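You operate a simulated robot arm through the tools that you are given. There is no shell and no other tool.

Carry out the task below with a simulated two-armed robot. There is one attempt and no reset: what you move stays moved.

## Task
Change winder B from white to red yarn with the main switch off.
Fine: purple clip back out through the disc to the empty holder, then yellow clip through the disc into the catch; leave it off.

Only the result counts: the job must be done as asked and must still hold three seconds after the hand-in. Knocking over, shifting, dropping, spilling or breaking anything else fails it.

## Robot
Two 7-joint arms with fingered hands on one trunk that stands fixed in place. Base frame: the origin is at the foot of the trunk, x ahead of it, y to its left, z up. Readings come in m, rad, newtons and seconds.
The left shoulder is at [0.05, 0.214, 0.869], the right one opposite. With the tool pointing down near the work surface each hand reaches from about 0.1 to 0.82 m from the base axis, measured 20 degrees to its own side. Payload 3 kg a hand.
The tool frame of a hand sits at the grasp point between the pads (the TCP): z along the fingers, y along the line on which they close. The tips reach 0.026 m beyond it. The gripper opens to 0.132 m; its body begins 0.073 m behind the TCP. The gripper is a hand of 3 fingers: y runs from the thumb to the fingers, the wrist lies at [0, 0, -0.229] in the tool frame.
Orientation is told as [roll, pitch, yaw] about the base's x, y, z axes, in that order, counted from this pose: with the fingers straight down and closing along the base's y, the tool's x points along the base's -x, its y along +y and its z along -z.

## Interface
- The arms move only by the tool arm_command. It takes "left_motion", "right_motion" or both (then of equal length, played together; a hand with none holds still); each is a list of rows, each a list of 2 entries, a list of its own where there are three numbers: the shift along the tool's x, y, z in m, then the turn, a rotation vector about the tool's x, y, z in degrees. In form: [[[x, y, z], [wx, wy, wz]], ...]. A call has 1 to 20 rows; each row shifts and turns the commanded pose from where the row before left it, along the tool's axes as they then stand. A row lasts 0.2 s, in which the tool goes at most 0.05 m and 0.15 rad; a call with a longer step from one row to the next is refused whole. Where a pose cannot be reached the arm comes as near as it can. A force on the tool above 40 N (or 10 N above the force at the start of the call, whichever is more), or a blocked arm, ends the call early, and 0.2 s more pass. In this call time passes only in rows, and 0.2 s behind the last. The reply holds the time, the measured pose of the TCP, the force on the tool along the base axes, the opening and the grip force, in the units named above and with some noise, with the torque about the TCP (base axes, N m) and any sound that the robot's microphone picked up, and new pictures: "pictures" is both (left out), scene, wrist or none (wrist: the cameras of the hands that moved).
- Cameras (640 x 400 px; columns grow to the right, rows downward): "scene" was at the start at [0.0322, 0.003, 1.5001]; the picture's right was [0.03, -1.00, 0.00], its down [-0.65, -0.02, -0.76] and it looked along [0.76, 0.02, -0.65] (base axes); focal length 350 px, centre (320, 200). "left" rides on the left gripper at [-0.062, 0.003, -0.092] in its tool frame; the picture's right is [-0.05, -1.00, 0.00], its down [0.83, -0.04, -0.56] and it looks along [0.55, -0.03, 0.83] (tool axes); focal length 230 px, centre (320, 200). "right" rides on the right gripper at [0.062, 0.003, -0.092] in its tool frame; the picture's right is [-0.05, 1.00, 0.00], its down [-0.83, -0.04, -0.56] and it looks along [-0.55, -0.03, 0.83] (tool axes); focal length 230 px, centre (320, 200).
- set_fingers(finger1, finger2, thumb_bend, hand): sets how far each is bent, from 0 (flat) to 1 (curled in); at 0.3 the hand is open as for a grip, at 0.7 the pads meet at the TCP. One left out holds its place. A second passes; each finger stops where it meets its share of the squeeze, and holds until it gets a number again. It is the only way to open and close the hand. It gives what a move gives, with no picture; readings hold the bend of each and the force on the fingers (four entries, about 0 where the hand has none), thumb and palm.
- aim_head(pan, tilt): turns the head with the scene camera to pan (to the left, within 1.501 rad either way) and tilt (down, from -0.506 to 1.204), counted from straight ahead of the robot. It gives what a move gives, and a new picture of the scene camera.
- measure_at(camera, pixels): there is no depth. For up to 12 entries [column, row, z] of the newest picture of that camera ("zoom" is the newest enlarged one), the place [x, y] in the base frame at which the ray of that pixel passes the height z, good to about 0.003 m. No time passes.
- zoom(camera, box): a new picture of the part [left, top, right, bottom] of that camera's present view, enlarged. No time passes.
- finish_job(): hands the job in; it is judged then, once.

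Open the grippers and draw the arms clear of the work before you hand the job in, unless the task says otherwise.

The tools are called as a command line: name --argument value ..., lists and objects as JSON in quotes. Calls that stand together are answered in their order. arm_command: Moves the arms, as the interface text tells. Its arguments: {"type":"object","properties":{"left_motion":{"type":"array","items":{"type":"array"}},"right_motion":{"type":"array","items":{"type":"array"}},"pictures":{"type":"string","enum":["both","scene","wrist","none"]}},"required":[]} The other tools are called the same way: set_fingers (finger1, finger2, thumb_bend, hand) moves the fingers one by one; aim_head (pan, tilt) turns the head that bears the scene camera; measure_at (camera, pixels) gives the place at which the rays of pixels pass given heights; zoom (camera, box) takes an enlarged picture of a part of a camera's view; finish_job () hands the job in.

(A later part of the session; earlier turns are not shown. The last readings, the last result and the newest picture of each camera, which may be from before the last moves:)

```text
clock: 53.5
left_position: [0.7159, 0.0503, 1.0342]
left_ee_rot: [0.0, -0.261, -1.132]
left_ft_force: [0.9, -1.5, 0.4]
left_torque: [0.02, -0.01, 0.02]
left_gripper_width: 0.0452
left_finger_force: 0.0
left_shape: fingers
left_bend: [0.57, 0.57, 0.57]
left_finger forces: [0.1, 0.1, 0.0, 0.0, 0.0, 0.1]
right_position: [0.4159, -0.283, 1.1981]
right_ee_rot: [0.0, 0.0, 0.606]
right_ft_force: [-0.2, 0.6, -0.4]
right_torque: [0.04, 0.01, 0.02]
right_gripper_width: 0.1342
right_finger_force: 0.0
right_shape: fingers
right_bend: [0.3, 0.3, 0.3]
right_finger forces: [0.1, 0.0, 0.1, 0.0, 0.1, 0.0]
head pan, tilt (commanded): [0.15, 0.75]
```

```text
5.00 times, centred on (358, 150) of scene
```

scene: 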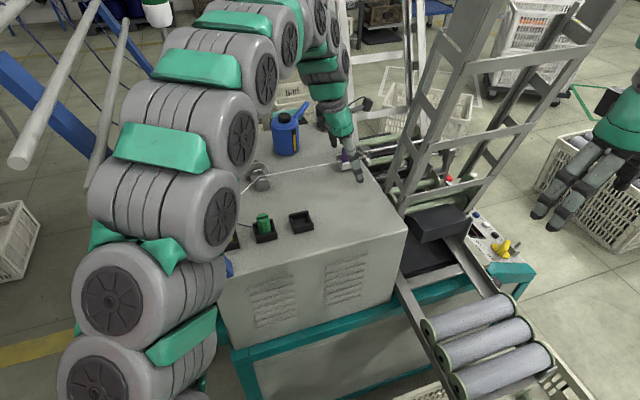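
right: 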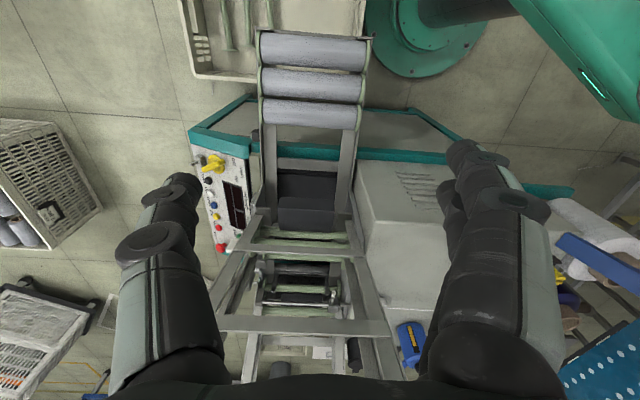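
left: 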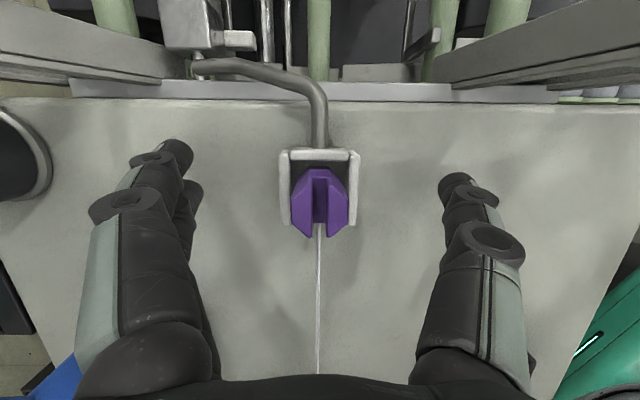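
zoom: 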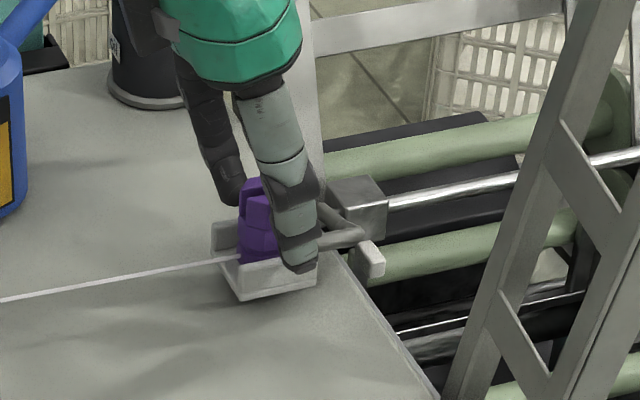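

At 0.57 the gap is 0.045 and centred on the clip. I close a little more in small steps, watching for any early contact with the catch walls.

set_fingers --hand "left" --finger1 0.61 --finger2 0.61 --thumb_bend 0.61

zoom --camera "left" --box '[220, 130, 420, 255]'

zoom --camera "scene" --box '[320, 130, 384, 180]'

```text
clock: 54.5
left_position: [0.7159, 0.0514, 1.0343]
left_ee_rot: [0.0, -0.261, -1.131]
left_ft_force: [-0.4, -0.7, -0.1]
left_torque: [-0.01, 0.04, -0.02]
left_gripper_width: 0.0321
left_finger_force: 0.0
left_shape: fingers
left_bend: [0.61, 0.61, 0.61]
left_finger forces: [0.1, 0.0, 0.0, 0.1, 0.0, 0.0]
right_position: [0.4163, -0.2828, 1.1985]
right_ee_rot: [0.001, 0.0, 0.604]
right_ft_force: [-0.9, -0.4, -0.6]
right_torque: [0.02, -0.01, 0.01]
right_gripper_width: 0.134
right_finger_force: 0.2
right_shape: fingers
right_bend: [0.3, 0.3, 0.3]
right_finger forces: [0.1, 0.0, 0.0, 0.0, 0.1, 0.1]
head pan, tilt (commanded): [0.15, 0.75]
```

```text
3.20 times, centred on (320, 192) of left
```

zoom: 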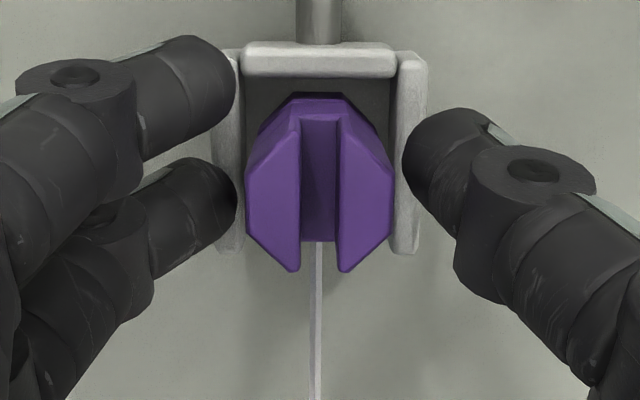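

```text
8.00 times, centred on (352, 155) of scene
```

zoom: 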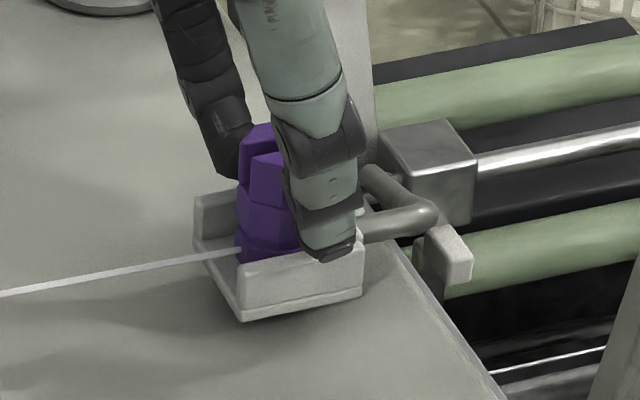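

Tips pass above the walls without contact (gap 0.032 < wall width 0.041). The finger pair is about 4 mm off toward the rod, so I shift 4 mm along lat and then close to grip.

arm_command --left_motion '[[[0.0039, 0, -0.001], [0, 0, 0]]]' --pictures "none"

set_fingers --hand "left" --finger1 0.7 --finger2 0.7 --thumb_bend 0.7

zoom --camera "left" --box '[220, 130, 420, 255]'

zoom --camera "scene" --box '[320, 130, 384, 180]'

```text
clock: 54.9
left_position: [0.7144, 0.0548, 1.0335]
left_ee_rot: [0.0, -0.263, -1.132]
left_ft_force: [-0.1, 0.3, -1.2]
left_torque: [0.02, 0.0, 0.0]
left_gripper_width: 0.0325
left_finger_force: 0.2
left_shape: fingers
left_bend: [0.61, 0.61, 0.61]
left_finger forces: [0.1, 0.0, 0.1, 0.0, 0.0, 0.0]
right_position: [0.4159, -0.2821, 1.1991]
right_ee_rot: [0.001, 0.0, 0.603]
right_ft_force: [-0.5, 0.1, 0.8]
right_torque: [-0.02, 0.03, -0.01]
right_gripper_width: 0.1341
right_finger_force: 0.0
right_shape: fingers
right_bend: [0.3, 0.3, 0.3]
right_finger forces: [0.0, 0.0, 0.0, 0.1, 0.1, 0.0]
head pan, tilt (commanded): [0.15, 0.75]
```

```text
clock: 55.9
left_position: [0.7142, 0.0557, 1.0342]
left_ee_rot: [0.001, -0.262, -1.133]
left_ft_force: [0.5, -0.5, -0.3]
left_torque: [-0.02, 0.01, 0.0]
left_gripper_width: 0.0196
left_finger_force: 7.1
left_shape: fingers
left_bend: [0.66, 0.65, 0.67]
left_finger forces: [3.3, 3.7, 0.0, 0.0, 7.3, 0.0]
right_position: [0.4167, -0.2828, 1.1984]
right_ee_rot: [0.0, 0.0, 0.605]
right_ft_force: [0.3, 0.4, -0.2]
right_torque: [0.01, -0.04, 0.04]
right_gripper_width: 0.1339
right_finger_force: 0.1
right_shape: fingers
right_bend: [0.3, 0.3, 0.3]
right_finger forces: [0.1, 0.0, 0.1, 0.0, 0.0, 0.0]
head pan, tilt (commanded): [0.15, 0.75]
```

```text
3.20 times, centred on (320, 192) of left
```

zoom: 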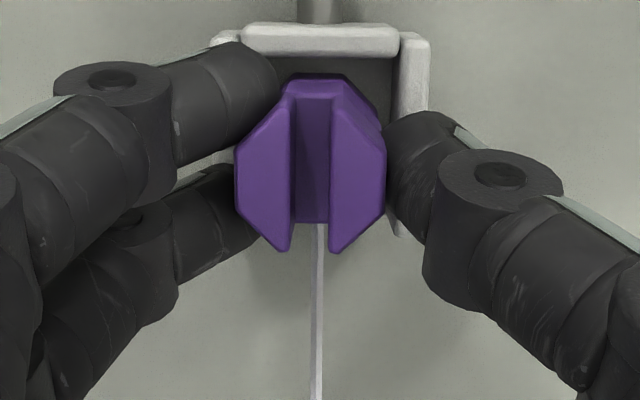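

```text
8.00 times, centred on (352, 155) of scene
```

zoom: 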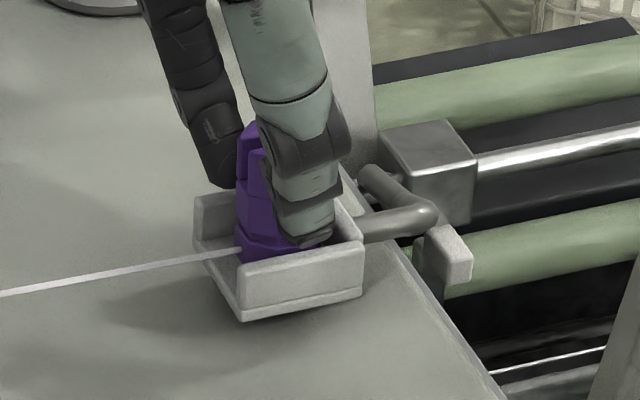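

The clip is gripped (fingers 3.3/3.7 N, thumb 7.3 N). I lift straight up by 25 mm first and check that the clip follows and what the yarn does.

arm_command --left_motion '[[[-0.0016, 0, -0.006], [0, 0, 0]], [[-0.0024, 0, -0.0091], [0, 0, 0]], [[-0.0024, 0, -0.0091], [0, 0, 0]]]' --pictures "both"

zoom --camera "left" --box '[220, 130, 420, 255]'

zoom --camera "scene" --box '[230, 110, 390, 210]'

```text
clock: 56.7
left_position: [0.7133, 0.0564, 1.057]
left_ee_rot: [-0.002, -0.264, -1.133]
left_ft_force: [0.0, -0.8, 0.2]
left_torque: [0.04, 0.02, 0.01]
left_gripper_width: 0.0191
left_finger_force: 6.5
left_shape: fingers
left_bend: [0.66, 0.65, 0.67]
left_finger forces: [3.3, 3.6, 0.1, 0.1, 7.3, 0.0]
right_position: [0.4155, -0.2826, 1.1983]
right_ee_rot: [-0.001, 0.0, 0.604]
right_ft_force: [0.5, -0.1, -0.3]
right_torque: [-0.01, -0.01, -0.01]
right_gripper_width: 0.1343
right_finger_force: 0.0
right_shape: fingers
right_bend: [0.3, 0.3, 0.3]
right_finger forces: [0.0, 0.0, 0.0, 0.1, 0.1, 0.0]
head pan, tilt (commanded): [0.15, 0.75]
```

scene: 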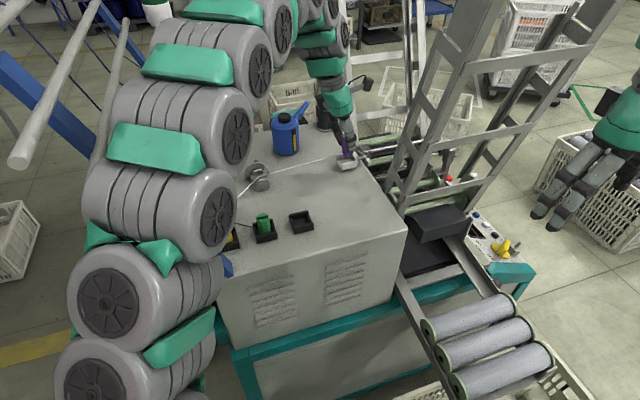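
left: 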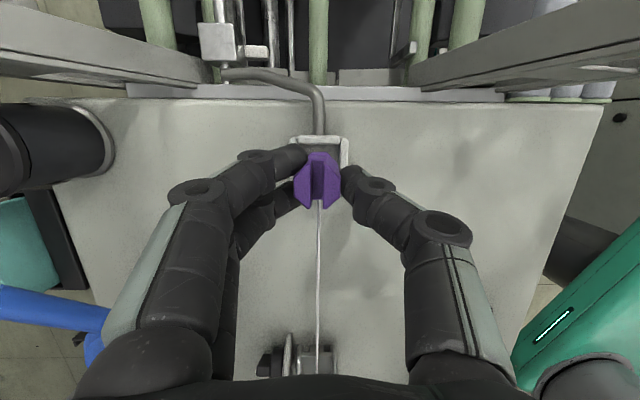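

```text
3.20 times, centred on (320, 192) of left
```

zoom: 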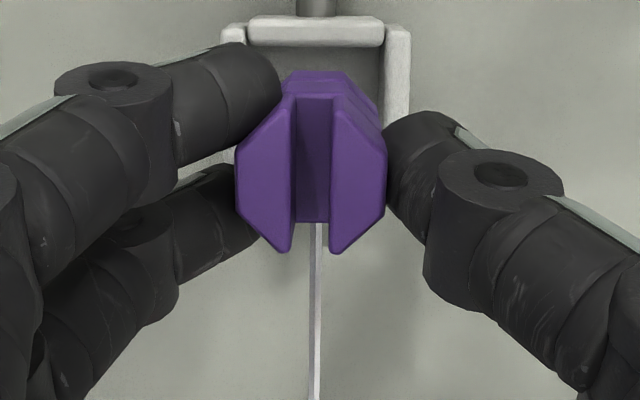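

```text
4.00 times, centred on (310, 160) of scene
```

zoom: 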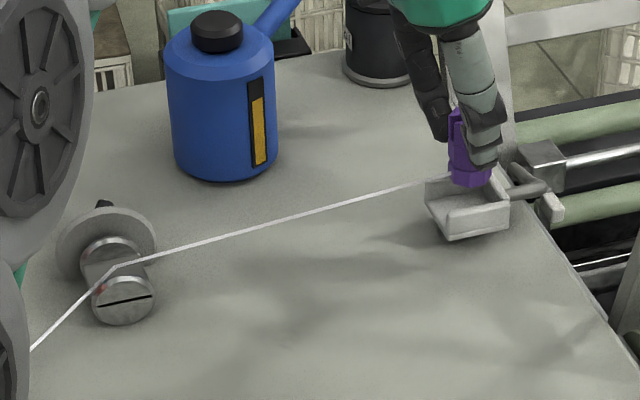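

The clip came out cleanly (catch now empty below it) and the yarn still bends at the disc; no noticeable pull. I measure the clip's bottom height and lift a further 35 mm.

measure_at --camera "scene" --pixels '[[347.5, 156.75, 0.98], [347.5, 156.75, 1.0], [347.5, 156.75, 1.02], [346, 138, 1.04], [346, 138, 1.06]]'

arm_command --left_motion '[[[-0.003, 0, -0.0113], [0, 0, 0]], [[-0.003, 0, -0.0113], [0, 0, 0]], [[-0.003, 0, -0.0113], [0, 0, 0]]]' --pictures "both"

zoom --camera "scene" --box '[230, 100, 390, 200]'

```text
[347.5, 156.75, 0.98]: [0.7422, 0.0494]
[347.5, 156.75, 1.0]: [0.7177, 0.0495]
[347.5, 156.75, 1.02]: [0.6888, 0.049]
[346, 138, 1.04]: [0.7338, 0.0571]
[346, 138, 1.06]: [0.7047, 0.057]
```

```text
clock: 57.5
left_position: [0.7139, 0.0557, 1.0913]
left_ee_rot: [-0.001, -0.262, -1.133]
left_ft_force: [-0.6, -0.3, -1.0]
left_torque: [0.0, -0.02, 0.04]
left_gripper_width: 0.0191
left_finger_force: 7.1
left_shape: fingers
left_bend: [0.66, 0.65, 0.67]
left_finger forces: [3.5, 3.8, 0.0, 0.0, 7.2, 0.0]
right_position: [0.4161, -0.2827, 1.1988]
right_ee_rot: [0.001, -0.001, 0.604]
right_ft_force: [0.1, 0.1, 0.0]
right_torque: [0.01, 0.04, 0.0]
right_gripper_width: 0.134
right_finger_force: 0.0
right_shape: fingers
right_bend: [0.3, 0.3, 0.3]
right_finger forces: [0.0, 0.1, 0.0, 0.0, 0.0, 0.1]
head pan, tilt (commanded): [0.15, 0.75]
```

scene: 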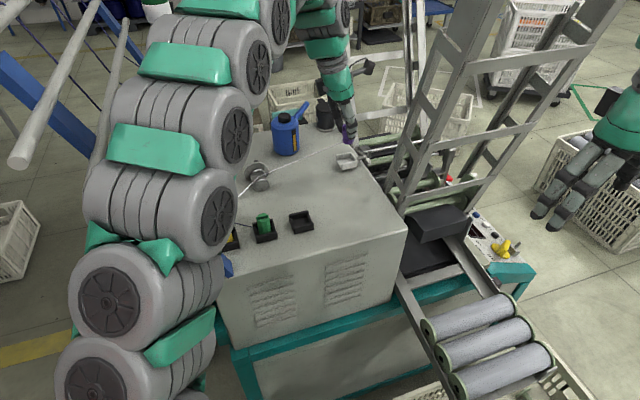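
left: 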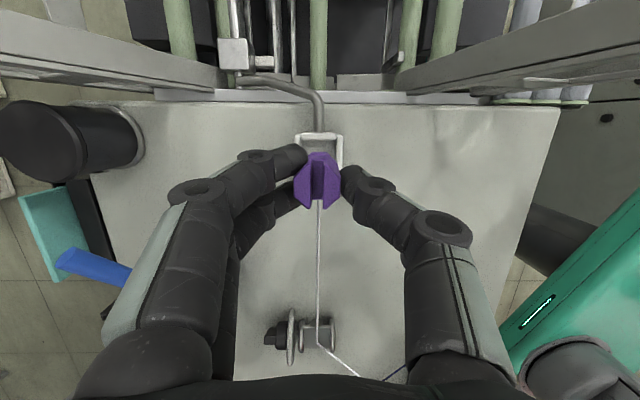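

```text
4.00 times, centred on (310, 150) of scene
```

zoom: 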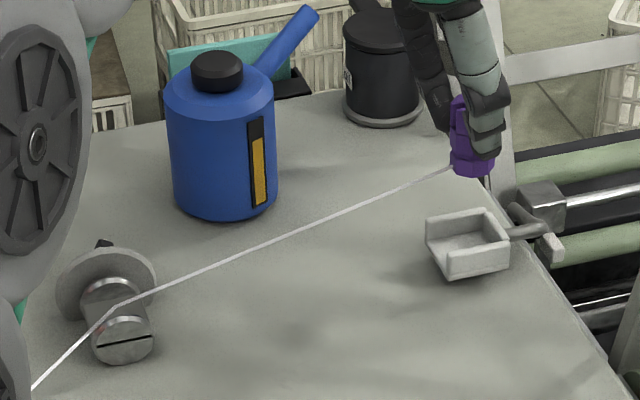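

The clip bottom is about 0.054 m below the TCP. I carry it toward the disc's right side (to [0.66,0.15]) and then lean the hand the other way (30° about the finger axis), which keeps the arm off the blue post when passing the disc.

arm_command --left_motion '[[[0.0348, -0.003, -0.0093], [0, 0, 0]], [[0.0348, -0.003, -0.0093], [0, 0, 0]], [[0.0348, -0.003, -0.0093], [0, 0, 0]], [[0, 0, 0], [0, 7.5, 0]], [[0, 0, 0], [0, 7.5, 0]], [[0, 0, 0], [0, 7.5, 0]], [[0, 0, 0], [0, 7.5, 0]]]' --pictures "both"

zoom --camera "scene" --box '[220, 100, 380, 200]'

```text
clock: 59.1
left_position: [0.6615, 0.1485, 1.0933]
left_ee_rot: [0.0, 0.264, -1.133]
left_ft_force: [-0.9, 1.1, -0.6]
left_torque: [0.01, 0.0, 0.01]
left_gripper_width: 0.019
left_finger_force: 7.7
left_shape: fingers
left_bend: [0.66, 0.65, 0.67]
left_finger forces: [3.8, 4.1, 0.1, 0.1, 7.0, 0.0]
right_position: [0.4172, -0.2822, 1.1978]
right_ee_rot: [0.002, 0.0, 0.604]
right_ft_force: [-0.3, -0.3, 0.3]
right_torque: [0.0, -0.01, 0.01]
right_gripper_width: 0.1341
right_finger_force: 0.1
right_shape: fingers
right_bend: [0.3, 0.3, 0.3]
right_finger forces: [0.1, 0.0, 0.0, 0.0, 0.0, 0.0]
head pan, tilt (commanded): [0.15, 0.75]
```

scene: 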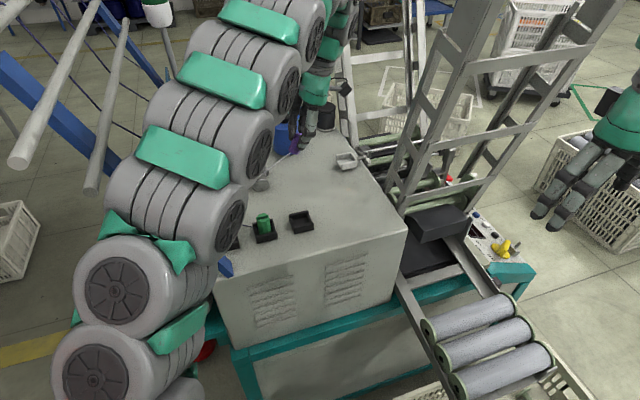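
left: 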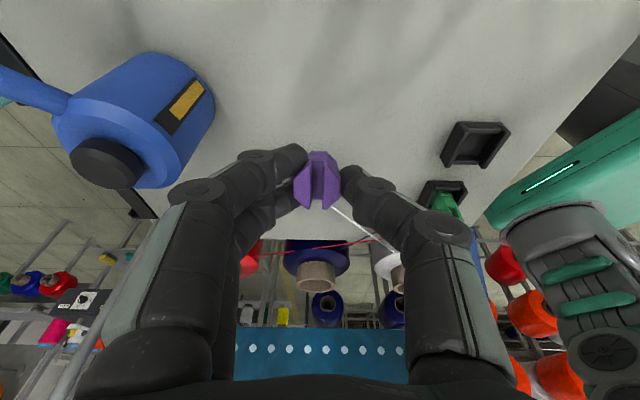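

```text
4.00 times, centred on (300, 150) of scene
```

zoom: 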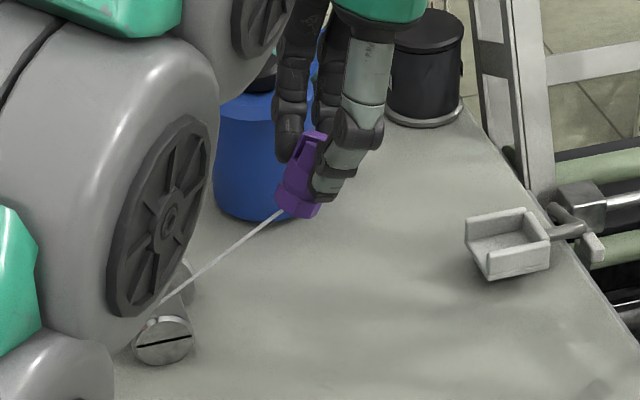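

The left arm hides the disc from the head camera, so I bring the right hand back to about y=-0.06 as an observing camera for the disc passage.

arm_command --right_motion '[[[-0.025, 0.0362, 0], [0, 0, 0]], [[-0.025, 0.0362, 0], [0, 0, 0]], [[-0.025, 0.0362, 0], [0, 0, 0]], [[-0.025, 0.0362, 0], [0, 0, 0]], [[-0.025, 0.0362, 0], [0, 0, 0]]]' --pictures "both"

zoom --camera "right" --box '[260, 180, 460, 305]'

```text
clock: 60.3
left_position: [0.66, 0.1477, 1.0924]
left_ee_rot: [0.0, 0.261, -1.132]
left_ft_force: [0.8, -0.2, 0.4]
left_torque: [-0.01, -0.01, -0.01]
left_gripper_width: 0.0192
left_finger_force: 7.3
left_shape: fingers
left_bend: [0.66, 0.65, 0.67]
left_finger forces: [3.8, 4.1, 0.0, 0.1, 6.9, 0.1]
right_position: [0.417, -0.063, 1.1984]
right_ee_rot: [0.0, 0.001, 0.603]
right_ft_force: [-0.1, 0.1, 0.4]
right_torque: [-0.01, 0.0, 0.0]
right_gripper_width: 0.1341
right_finger_force: 0.1
right_shape: fingers
right_bend: [0.3, 0.3, 0.3]
right_finger forces: [0.0, 0.0, 0.1, 0.0, 0.0, 0.1]
head pan, tilt (commanded): [0.15, 0.75]
```

scene: 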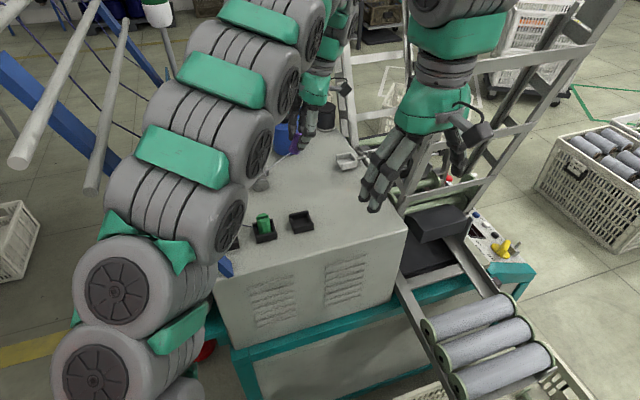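
right: 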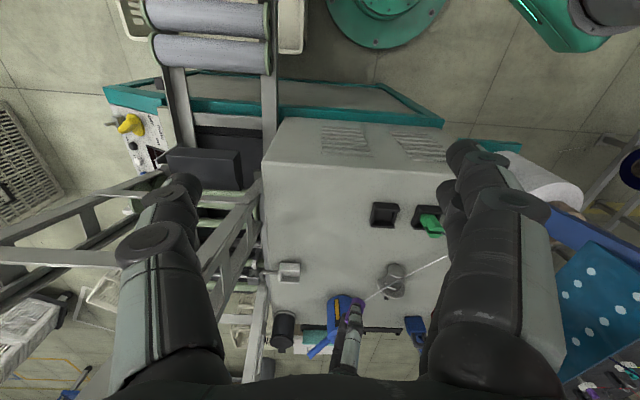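

```text
3.20 times, centred on (360, 242) of right
```

zoom: 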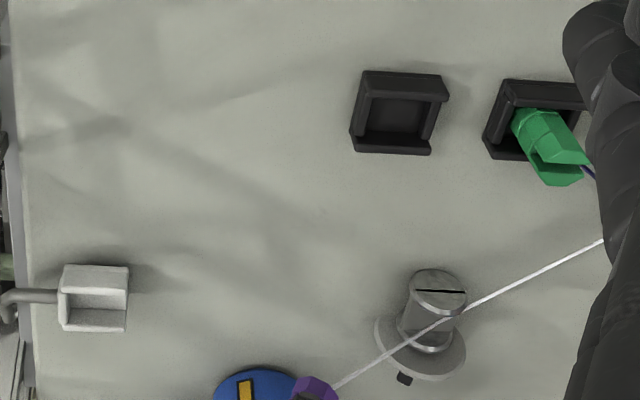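

From the right camera I can watch the disc at about (395,280). I lower the clip to just over the disc height and move it along the slot line in small steps, stopping midway to look.

arm_command --left_motion '[[[0.0154, 0.0005, 0.0197], [0, 0, 0]], [[0.0154, 0.0005, 0.0197], [0, 0, 0]], [[0.0121, 0.0003, 0.0032], [0, 0, 0]], [[0.0121, 0.0003, 0.0032], [0, 0, 0]]]' --pictures "both"

zoom --camera "right" --box '[320, 220, 448, 320]'

zoom --camera "left" --box '[220, 130, 460, 280]'

```text
clock: 61.3
left_position: [0.6326, 0.2071, 1.062]
left_ee_rot: [0.001, 0.262, -1.131]
left_ft_force: [-0.1, -0.1, -0.6]
left_torque: [0.06, 0.01, -0.01]
left_gripper_width: 0.019
left_finger_force: 7.5
left_shape: fingers
left_bend: [0.66, 0.65, 0.67]
left_finger forces: [3.9, 4.1, 0.0, 0.0, 6.9, 0.0]
right_position: [0.4163, -0.0621, 1.1981]
right_ee_rot: [0.0, 0.001, 0.603]
right_ft_force: [0.9, -0.8, 0.3]
right_torque: [0.02, -0.01, -0.01]
right_gripper_width: 0.1342
right_finger_force: 0.1
right_shape: fingers
right_bend: [0.3, 0.3, 0.3]
right_finger forces: [0.1, 0.1, 0.0, 0.0, 0.0, 0.0]
head pan, tilt (commanded): [0.15, 0.75]
```

scene: 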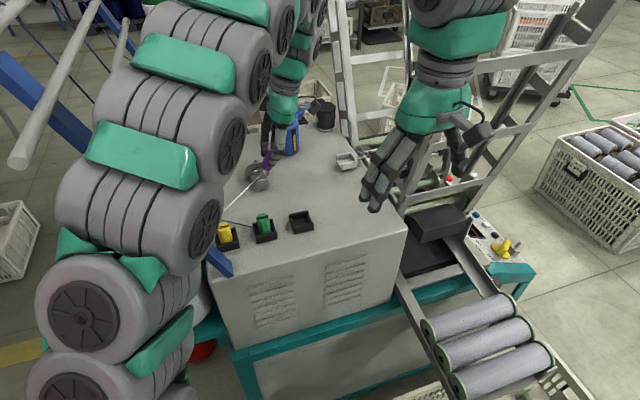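
left: 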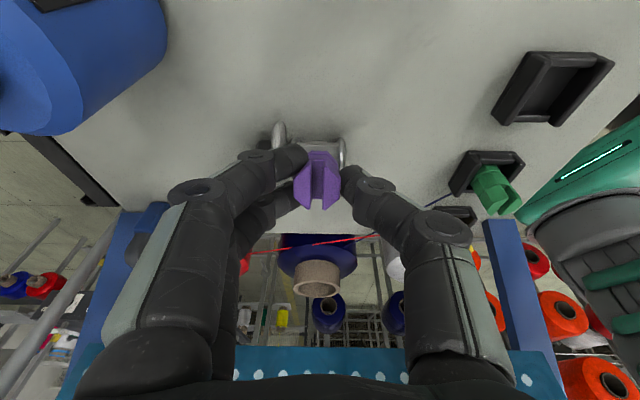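

```text
4.00 times, centred on (384, 270) of right
```

zoom: 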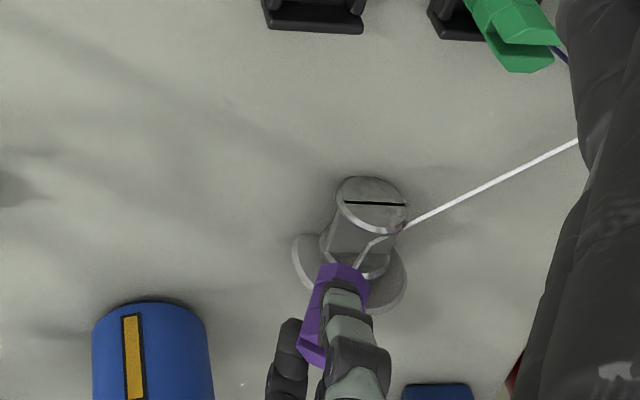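

```text
2.67 times, centred on (340, 205) of left
```

zoom: 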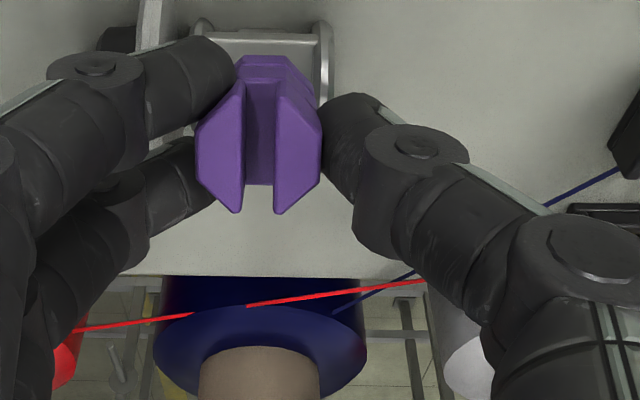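

The yarn still runs through the slot to the clip, and the head camera now sees the disc. I continue along the slot line in small steps.

arm_command --left_motion '[[[0.0121, 0.0003, 0.0032], [0, 0, 0]], [[0.0121, 0.0003, 0.0032], [0, 0, 0]]]' --pictures "both"

zoom --camera "right" --box '[320, 220, 448, 320]'

zoom --camera "scene" --box '[220, 130, 300, 230]'

```text
clock: 61.9
left_position: [0.6234, 0.2295, 1.0618]
left_ee_rot: [-0.001, 0.261, -1.134]
left_ft_force: [0.0, -0.4, -0.7]
left_torque: [0.03, -0.03, -0.01]
left_gripper_width: 0.0188
left_finger_force: 7.6
left_shape: fingers
left_bend: [0.66, 0.65, 0.67]
left_finger forces: [3.9, 4.2, 0.1, 0.1, 6.9, 0.0]
right_position: [0.4149, -0.0634, 1.1981]
right_ee_rot: [-0.003, 0.001, 0.603]
right_ft_force: [0.3, 0.1, -0.8]
right_torque: [0.02, 0.04, 0.01]
right_gripper_width: 0.1341
right_finger_force: 0.2
right_shape: fingers
right_bend: [0.3, 0.3, 0.3]
right_finger forces: [0.0, 0.1, 0.1, 0.1, 0.0, 0.0]
head pan, tilt (commanded): [0.15, 0.75]
```

scene: 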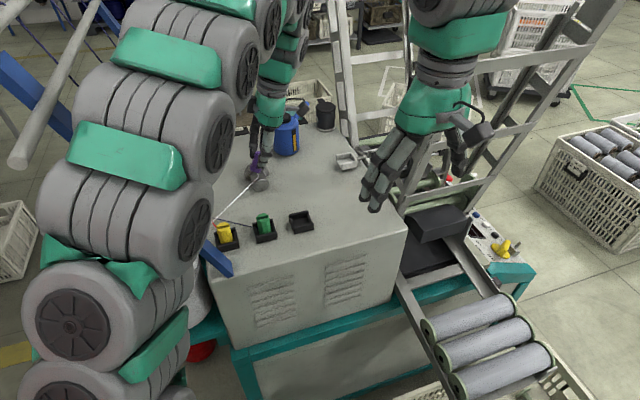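
left: 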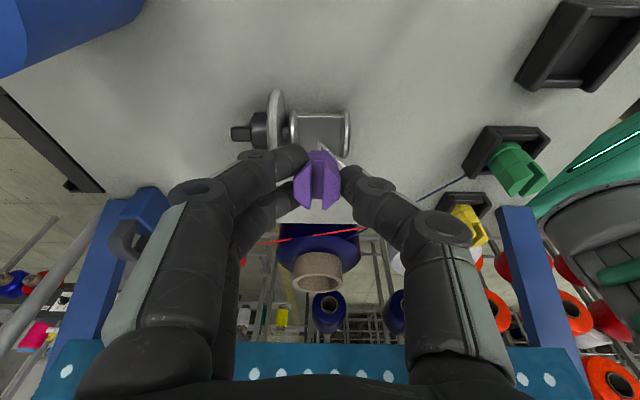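

```text
4.00 times, centred on (384, 270) of right
```

zoom: 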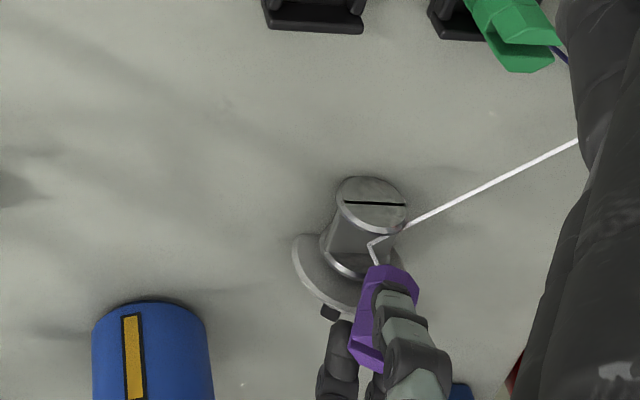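

```text
4.00 times, centred on (260, 180) of scene
```

zoom: 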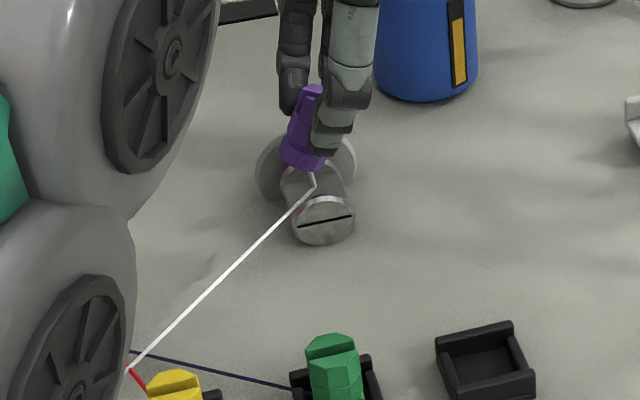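

The yarn still hooks at the slot waypoint. I keep going along the slot line toward the creel side.

arm_command --left_motion '[[[0.0121, 0.0003, 0.0032], [0, 0, 0]], [[0.0121, 0.0003, 0.0032], [0, 0, 0]]]' --pictures "both"

zoom --camera "right" --box '[340, 220, 468, 320]'

zoom --camera "scene" --box '[220, 130, 300, 230]'

```text
clock: 62.5
left_position: [0.6141, 0.2529, 1.0619]
left_ee_rot: [0.0, 0.262, -1.131]
left_ft_force: [-0.3, -0.3, -0.6]
left_torque: [0.01, 0.0, -0.02]
left_gripper_width: 0.019
left_finger_force: 7.4
left_shape: fingers
left_bend: [0.66, 0.65, 0.67]
left_finger forces: [3.9, 4.2, 0.0, 0.0, 6.9, 0.0]
right_position: [0.4172, -0.0628, 1.1985]
right_ee_rot: [-0.001, -0.001, 0.604]
right_ft_force: [0.2, 0.5, -0.1]
right_torque: [0.0, -0.01, 0.01]
right_gripper_width: 0.134
right_finger_force: 0.1
right_shape: fingers
right_bend: [0.3, 0.3, 0.3]
right_finger forces: [0.0, 0.1, 0.0, 0.0, 0.1, 0.0]
head pan, tilt (commanded): [0.15, 0.75]
```

scene: 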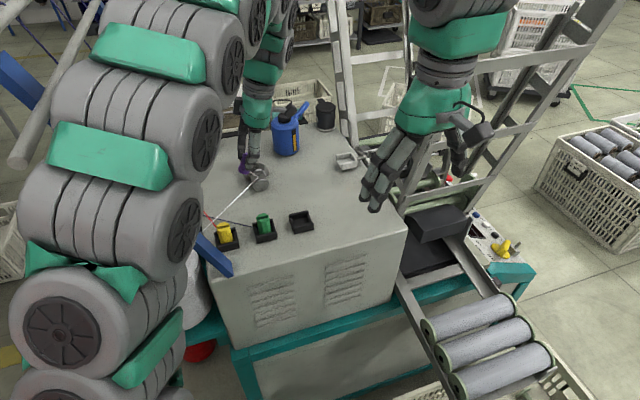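
left: 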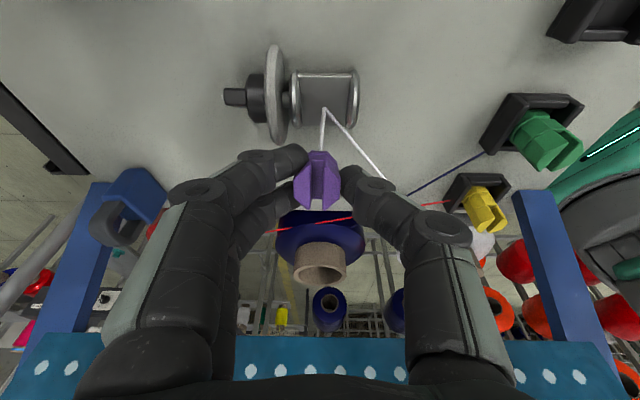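

```text
4.00 times, centred on (404, 270) of right
```

zoom: 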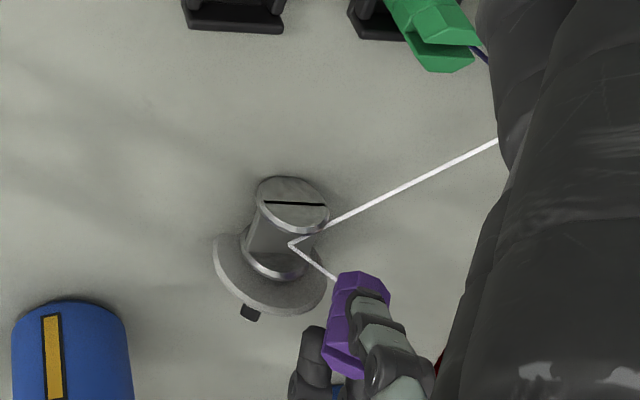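

```text
4.00 times, centred on (260, 180) of scene
```

zoom: 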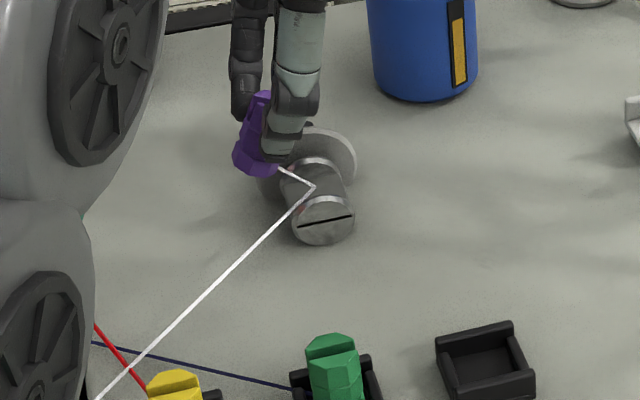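

The yarn still doubles back over the slot point at (325,108) in the left picture. I go a little further out before judging whether it frees itself.

arm_command --left_motion '[[[0.0121, 0.0003, 0.0032], [0, 0, 0]], [[0.0121, 0.0003, 0.0032], [0, 0, 0]]]' --pictures "both"

zoom --camera "left" --box '[220, 20, 460, 170]'

zoom --camera "scene" --box '[220, 130, 300, 230]'

```text
clock: 63.1
left_position: [0.6064, 0.2754, 1.0614]
left_ee_rot: [0.0, 0.262, -1.133]
left_ft_force: [-0.2, 0.0, 0.3]
left_torque: [-0.05, 0.0, 0.01]
left_gripper_width: 0.0188
left_finger_force: 7.7
left_shape: fingers
left_bend: [0.66, 0.65, 0.67]
left_finger forces: [3.9, 4.1, 0.0, 0.0, 6.9, 0.1]
right_position: [0.4145, -0.0632, 1.1986]
right_ee_rot: [0.002, 0.002, 0.604]
right_ft_force: [0.1, 0.4, 0.0]
right_torque: [0.01, -0.01, 0.01]
right_gripper_width: 0.1345
right_finger_force: 0.1
right_shape: fingers
right_bend: [0.3, 0.3, 0.3]
right_finger forces: [0.1, 0.0, 0.1, 0.1, 0.0, 0.1]
head pan, tilt (commanded): [0.15, 0.75]
```

scene: 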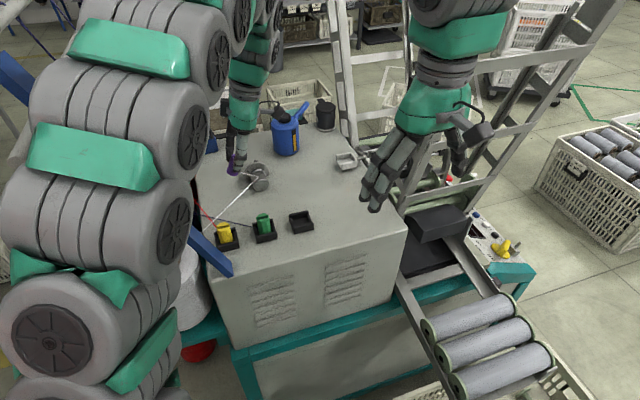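
left: 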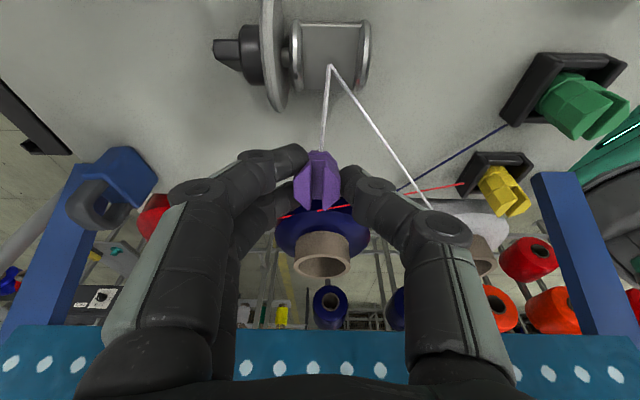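

```text
2.67 times, centred on (340, 95) of left
```

zoom: 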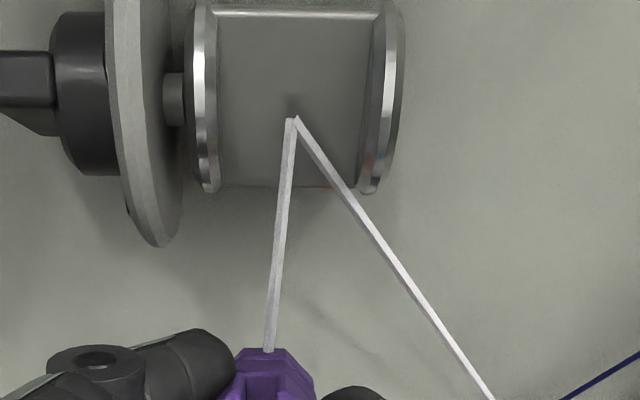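

```text
4.00 times, centred on (260, 180) of scene
```

zoom: 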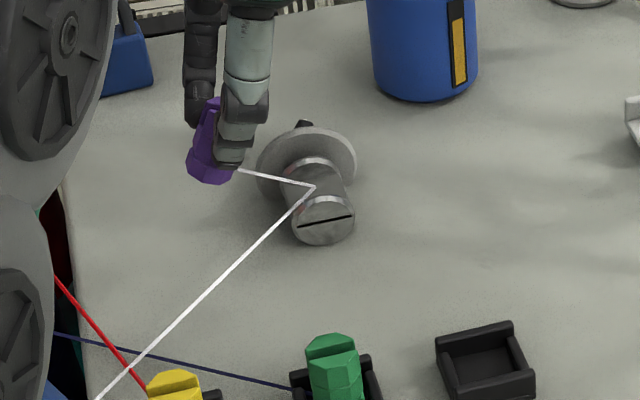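

The yarn is still hooked, so the clip must have passed above the slot rather than through it. The slot measures about 0.033 m between the discs, wide enough for the 0.0235 m clip, so I go back over to the catch side and will repeat the pass lower, inside the slot.

arm_command --left_motion '[[[-0.0145, -0.0004, -0.0039], [0, 0, 0]], [[-0.0145, -0.0004, -0.0039], [0, 0, 0]], [[-0.0145, -0.0004, -0.0039], [0, 0, 0]], [[-0.0145, -0.0004, -0.0039], [0, 0, 0]], [[-0.0145, -0.0004, -0.0039], [0, 0, 0]], [[-0.0145, -0.0004, -0.0039], [0, 0, 0]], [[-0.0145, -0.0004, -0.0039], [0, 0, 0]]]' --pictures "both"

zoom --camera "right" --box '[320, 220, 448, 320]'

zoom --camera "scene" --box '[220, 110, 320, 210]'

```text
clock: 64.7
left_position: [0.6468, 0.1786, 1.0614]
left_ee_rot: [-0.001, 0.262, -1.133]
left_ft_force: [0.5, -0.2, -1.3]
left_torque: [0.0, -0.01, -0.03]
left_gripper_width: 0.0189
left_finger_force: 7.4
left_shape: fingers
left_bend: [0.66, 0.65, 0.67]
left_finger forces: [3.9, 4.2, 0.1, 0.0, 6.8, 0.1]
right_position: [0.4165, -0.0642, 1.1985]
right_ee_rot: [0.001, 0.0, 0.605]
right_ft_force: [-0.1, 0.0, 0.3]
right_torque: [-0.02, 0.02, 0.0]
right_gripper_width: 0.1339
right_finger_force: 0.0
right_shape: fingers
right_bend: [0.3, 0.3, 0.3]
right_finger forces: [0.0, 0.1, 0.1, 0.0, 0.0, 0.0]
head pan, tilt (commanded): [0.15, 0.75]
```

scene: 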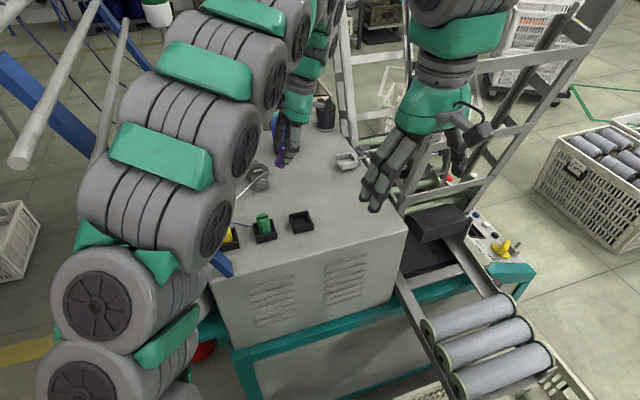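
left: 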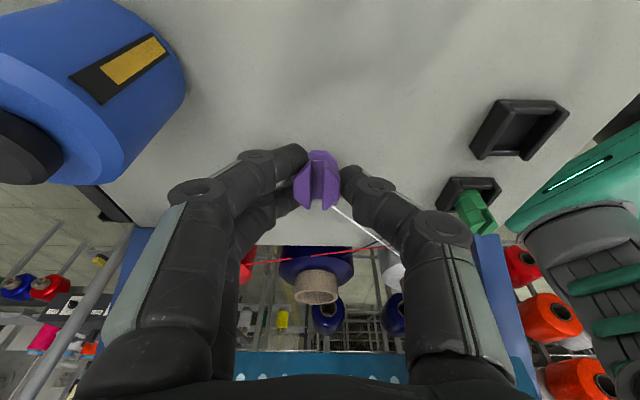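

```text
4.00 times, centred on (384, 270) of right
```

zoom: 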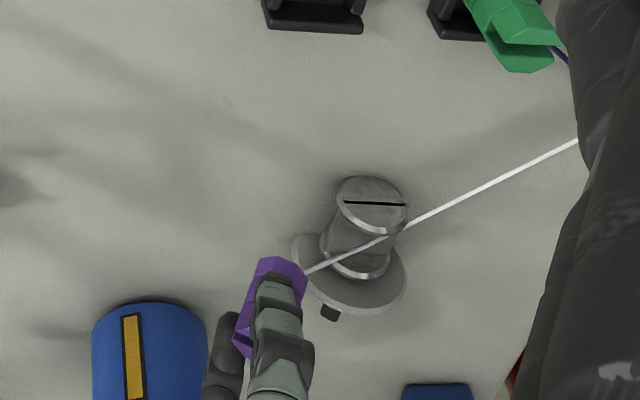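

```text
4.00 times, centred on (270, 160) of scene
```

zoom: 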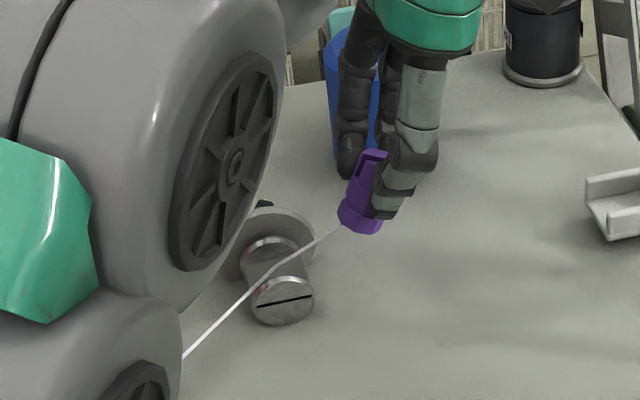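

The hand is back on the catch side. I check the clip bottom's height with the head camera before lowering into the slot.

measure_at --camera "scene" --pixels '[[279, 166.5, 1.0], [279, 166.5, 1.015], [279, 166.5, 1.03], [262, 168, 0.99], [262, 168, 1.003], [253, 177.5, 0.985]]'

zoom --camera "scene" --box '[240, 145, 304, 195]'

```text
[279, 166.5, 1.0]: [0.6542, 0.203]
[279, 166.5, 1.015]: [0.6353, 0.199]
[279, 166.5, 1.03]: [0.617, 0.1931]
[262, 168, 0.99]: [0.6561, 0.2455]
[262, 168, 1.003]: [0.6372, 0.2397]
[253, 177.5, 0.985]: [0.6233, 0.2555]
```

```text
8.00 times, centred on (272, 170) of scene
```

zoom: 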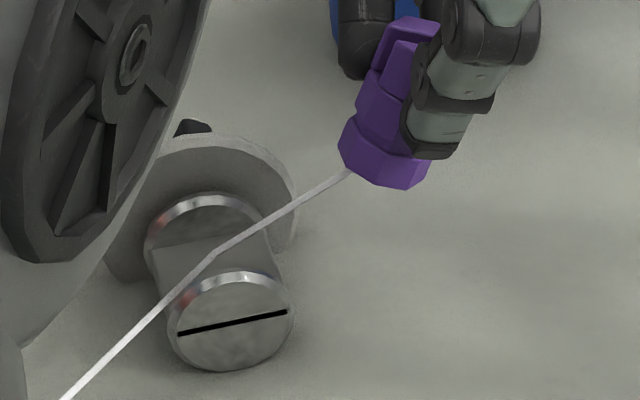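

Clip bottom centre is at z≈1.015 here as expected. I lower 13 mm so the clip's base runs inside the slot (between the two rims, above the neck), then advance slowly and check forces.

arm_command --left_motion '[[[-0.0018, 0, 0.0067], [0, 0, 0]], [[-0.0017, 0, 0.0063], [0, 0, 0]], [[0.0097, 0.0003, 0.0026], [0, 0, 0]], [[0.0097, 0.0003, 0.0026], [0, 0, 0]]]' --pictures "both"

zoom --camera "right" --box '[340, 230, 420, 310]'

zoom --camera "scene" --box '[240, 145, 304, 195]'

```text
clock: 65.7
left_position: [0.6386, 0.1997, 1.0497]
left_ee_rot: [0.002, 0.264, -1.132]
left_ft_force: [-0.6, -0.7, -0.9]
left_torque: [0.0, 0.0, -0.02]
left_gripper_width: 0.0185
left_finger_force: 7.5
left_shape: fingers
left_bend: [0.66, 0.65, 0.67]
left_finger forces: [3.9, 4.2, 0.1, 0.0, 6.8, 0.0]
right_position: [0.4159, -0.0628, 1.1975]
right_ee_rot: [-0.002, 0.0, 0.605]
right_ft_force: [-0.1, -0.9, 0.5]
right_torque: [-0.01, 0.03, 0.04]
right_gripper_width: 0.1342
right_finger_force: 0.1
right_shape: fingers
right_bend: [0.3, 0.3, 0.3]
right_finger forces: [0.1, 0.0, 0.0, 0.0, 0.0, 0.0]
head pan, tilt (commanded): [0.15, 0.75]
```

scene: 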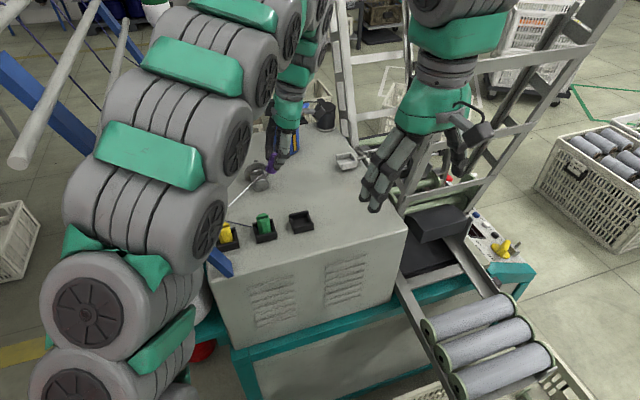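
left: 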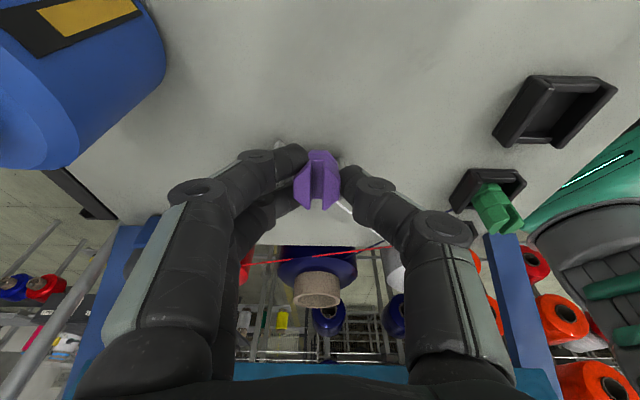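

```text
5.00 times, centred on (380, 270) of right
```

zoom: 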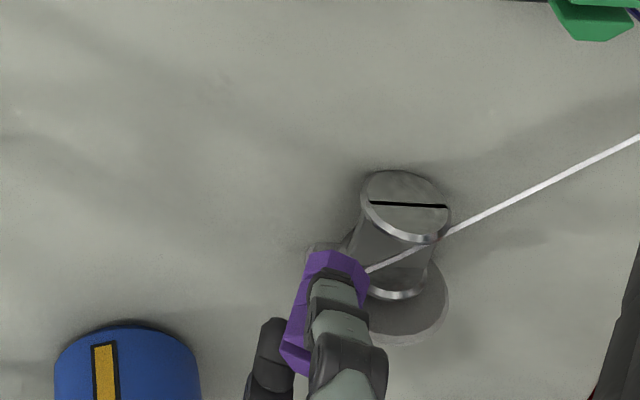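

```text
8.00 times, centred on (272, 170) of scene
```

zoom: 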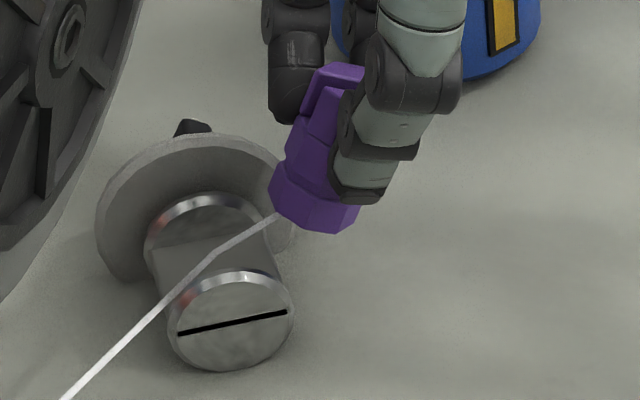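

No contact forces and the base is entering the slot level. I advance another 20 mm.

arm_command --left_motion '[[[0.0097, 0.0002, 0.0026], [0, 0, 0]], [[0.0097, 0.0002, 0.0026], [0, 0, 0]]]' --pictures "none"

zoom --camera "scene" --box '[240, 145, 304, 195]'

zoom --camera "right" --box '[340, 230, 420, 310]'

zoom --camera "left" --box '[220, 80, 420, 230]'

```text
clock: 66.3
left_position: [0.6302, 0.2165, 1.05]
left_ee_rot: [0.001, 0.262, -1.133]
left_ft_force: [-0.1, -0.2, 0.5]
left_torque: [0.0, 0.02, -0.03]
left_gripper_width: 0.019
left_finger_force: 7.9
left_shape: fingers
left_bend: [0.66, 0.65, 0.67]
left_finger forces: [3.9, 4.3, 0.0, 0.0, 6.8, 0.1]
right_position: [0.4155, -0.0631, 1.1994]
right_ee_rot: [0.002, 0.0, 0.603]
right_ft_force: [0.3, -0.4, -0.6]
right_torque: [-0.02, -0.01, -0.01]
right_gripper_width: 0.1339
right_finger_force: 0.2
right_shape: fingers
right_bend: [0.3, 0.3, 0.3]
right_finger forces: [0.0, 0.0, 0.0, 0.0, 0.0, 0.1]
head pan, tilt (commanded): [0.15, 0.75]
```

```text
8.00 times, centred on (272, 170) of scene
```

zoom: 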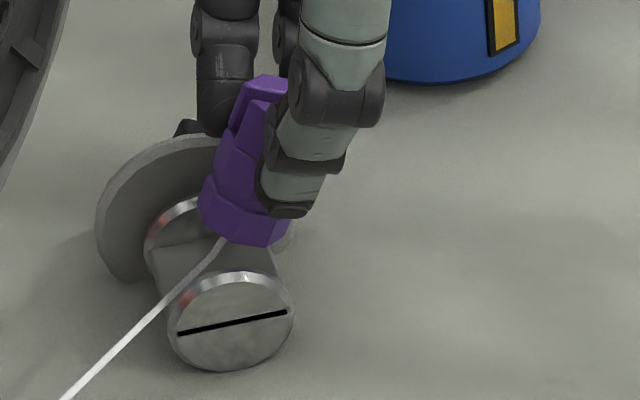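

```text
5.00 times, centred on (380, 270) of right
```

zoom: 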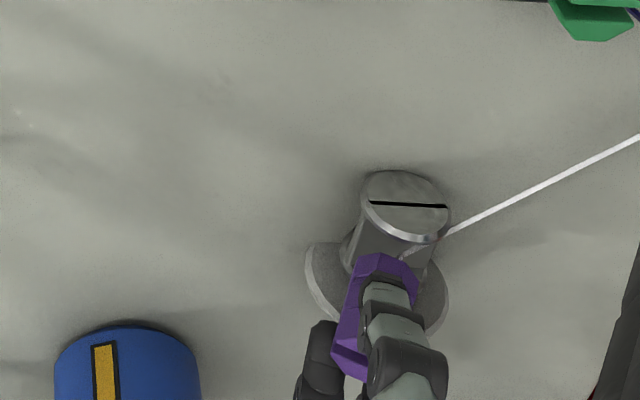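

```text
2.67 times, centred on (320, 155) of left
```

zoom: 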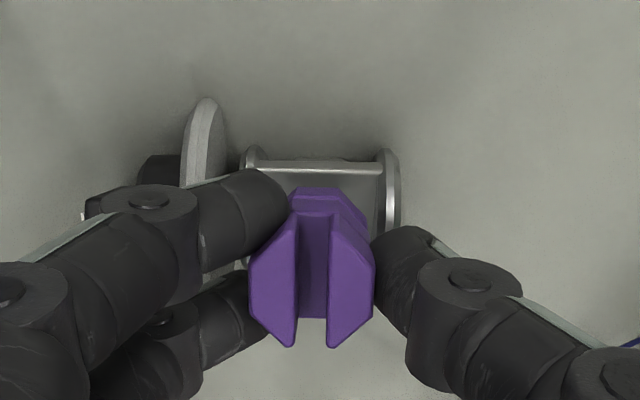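

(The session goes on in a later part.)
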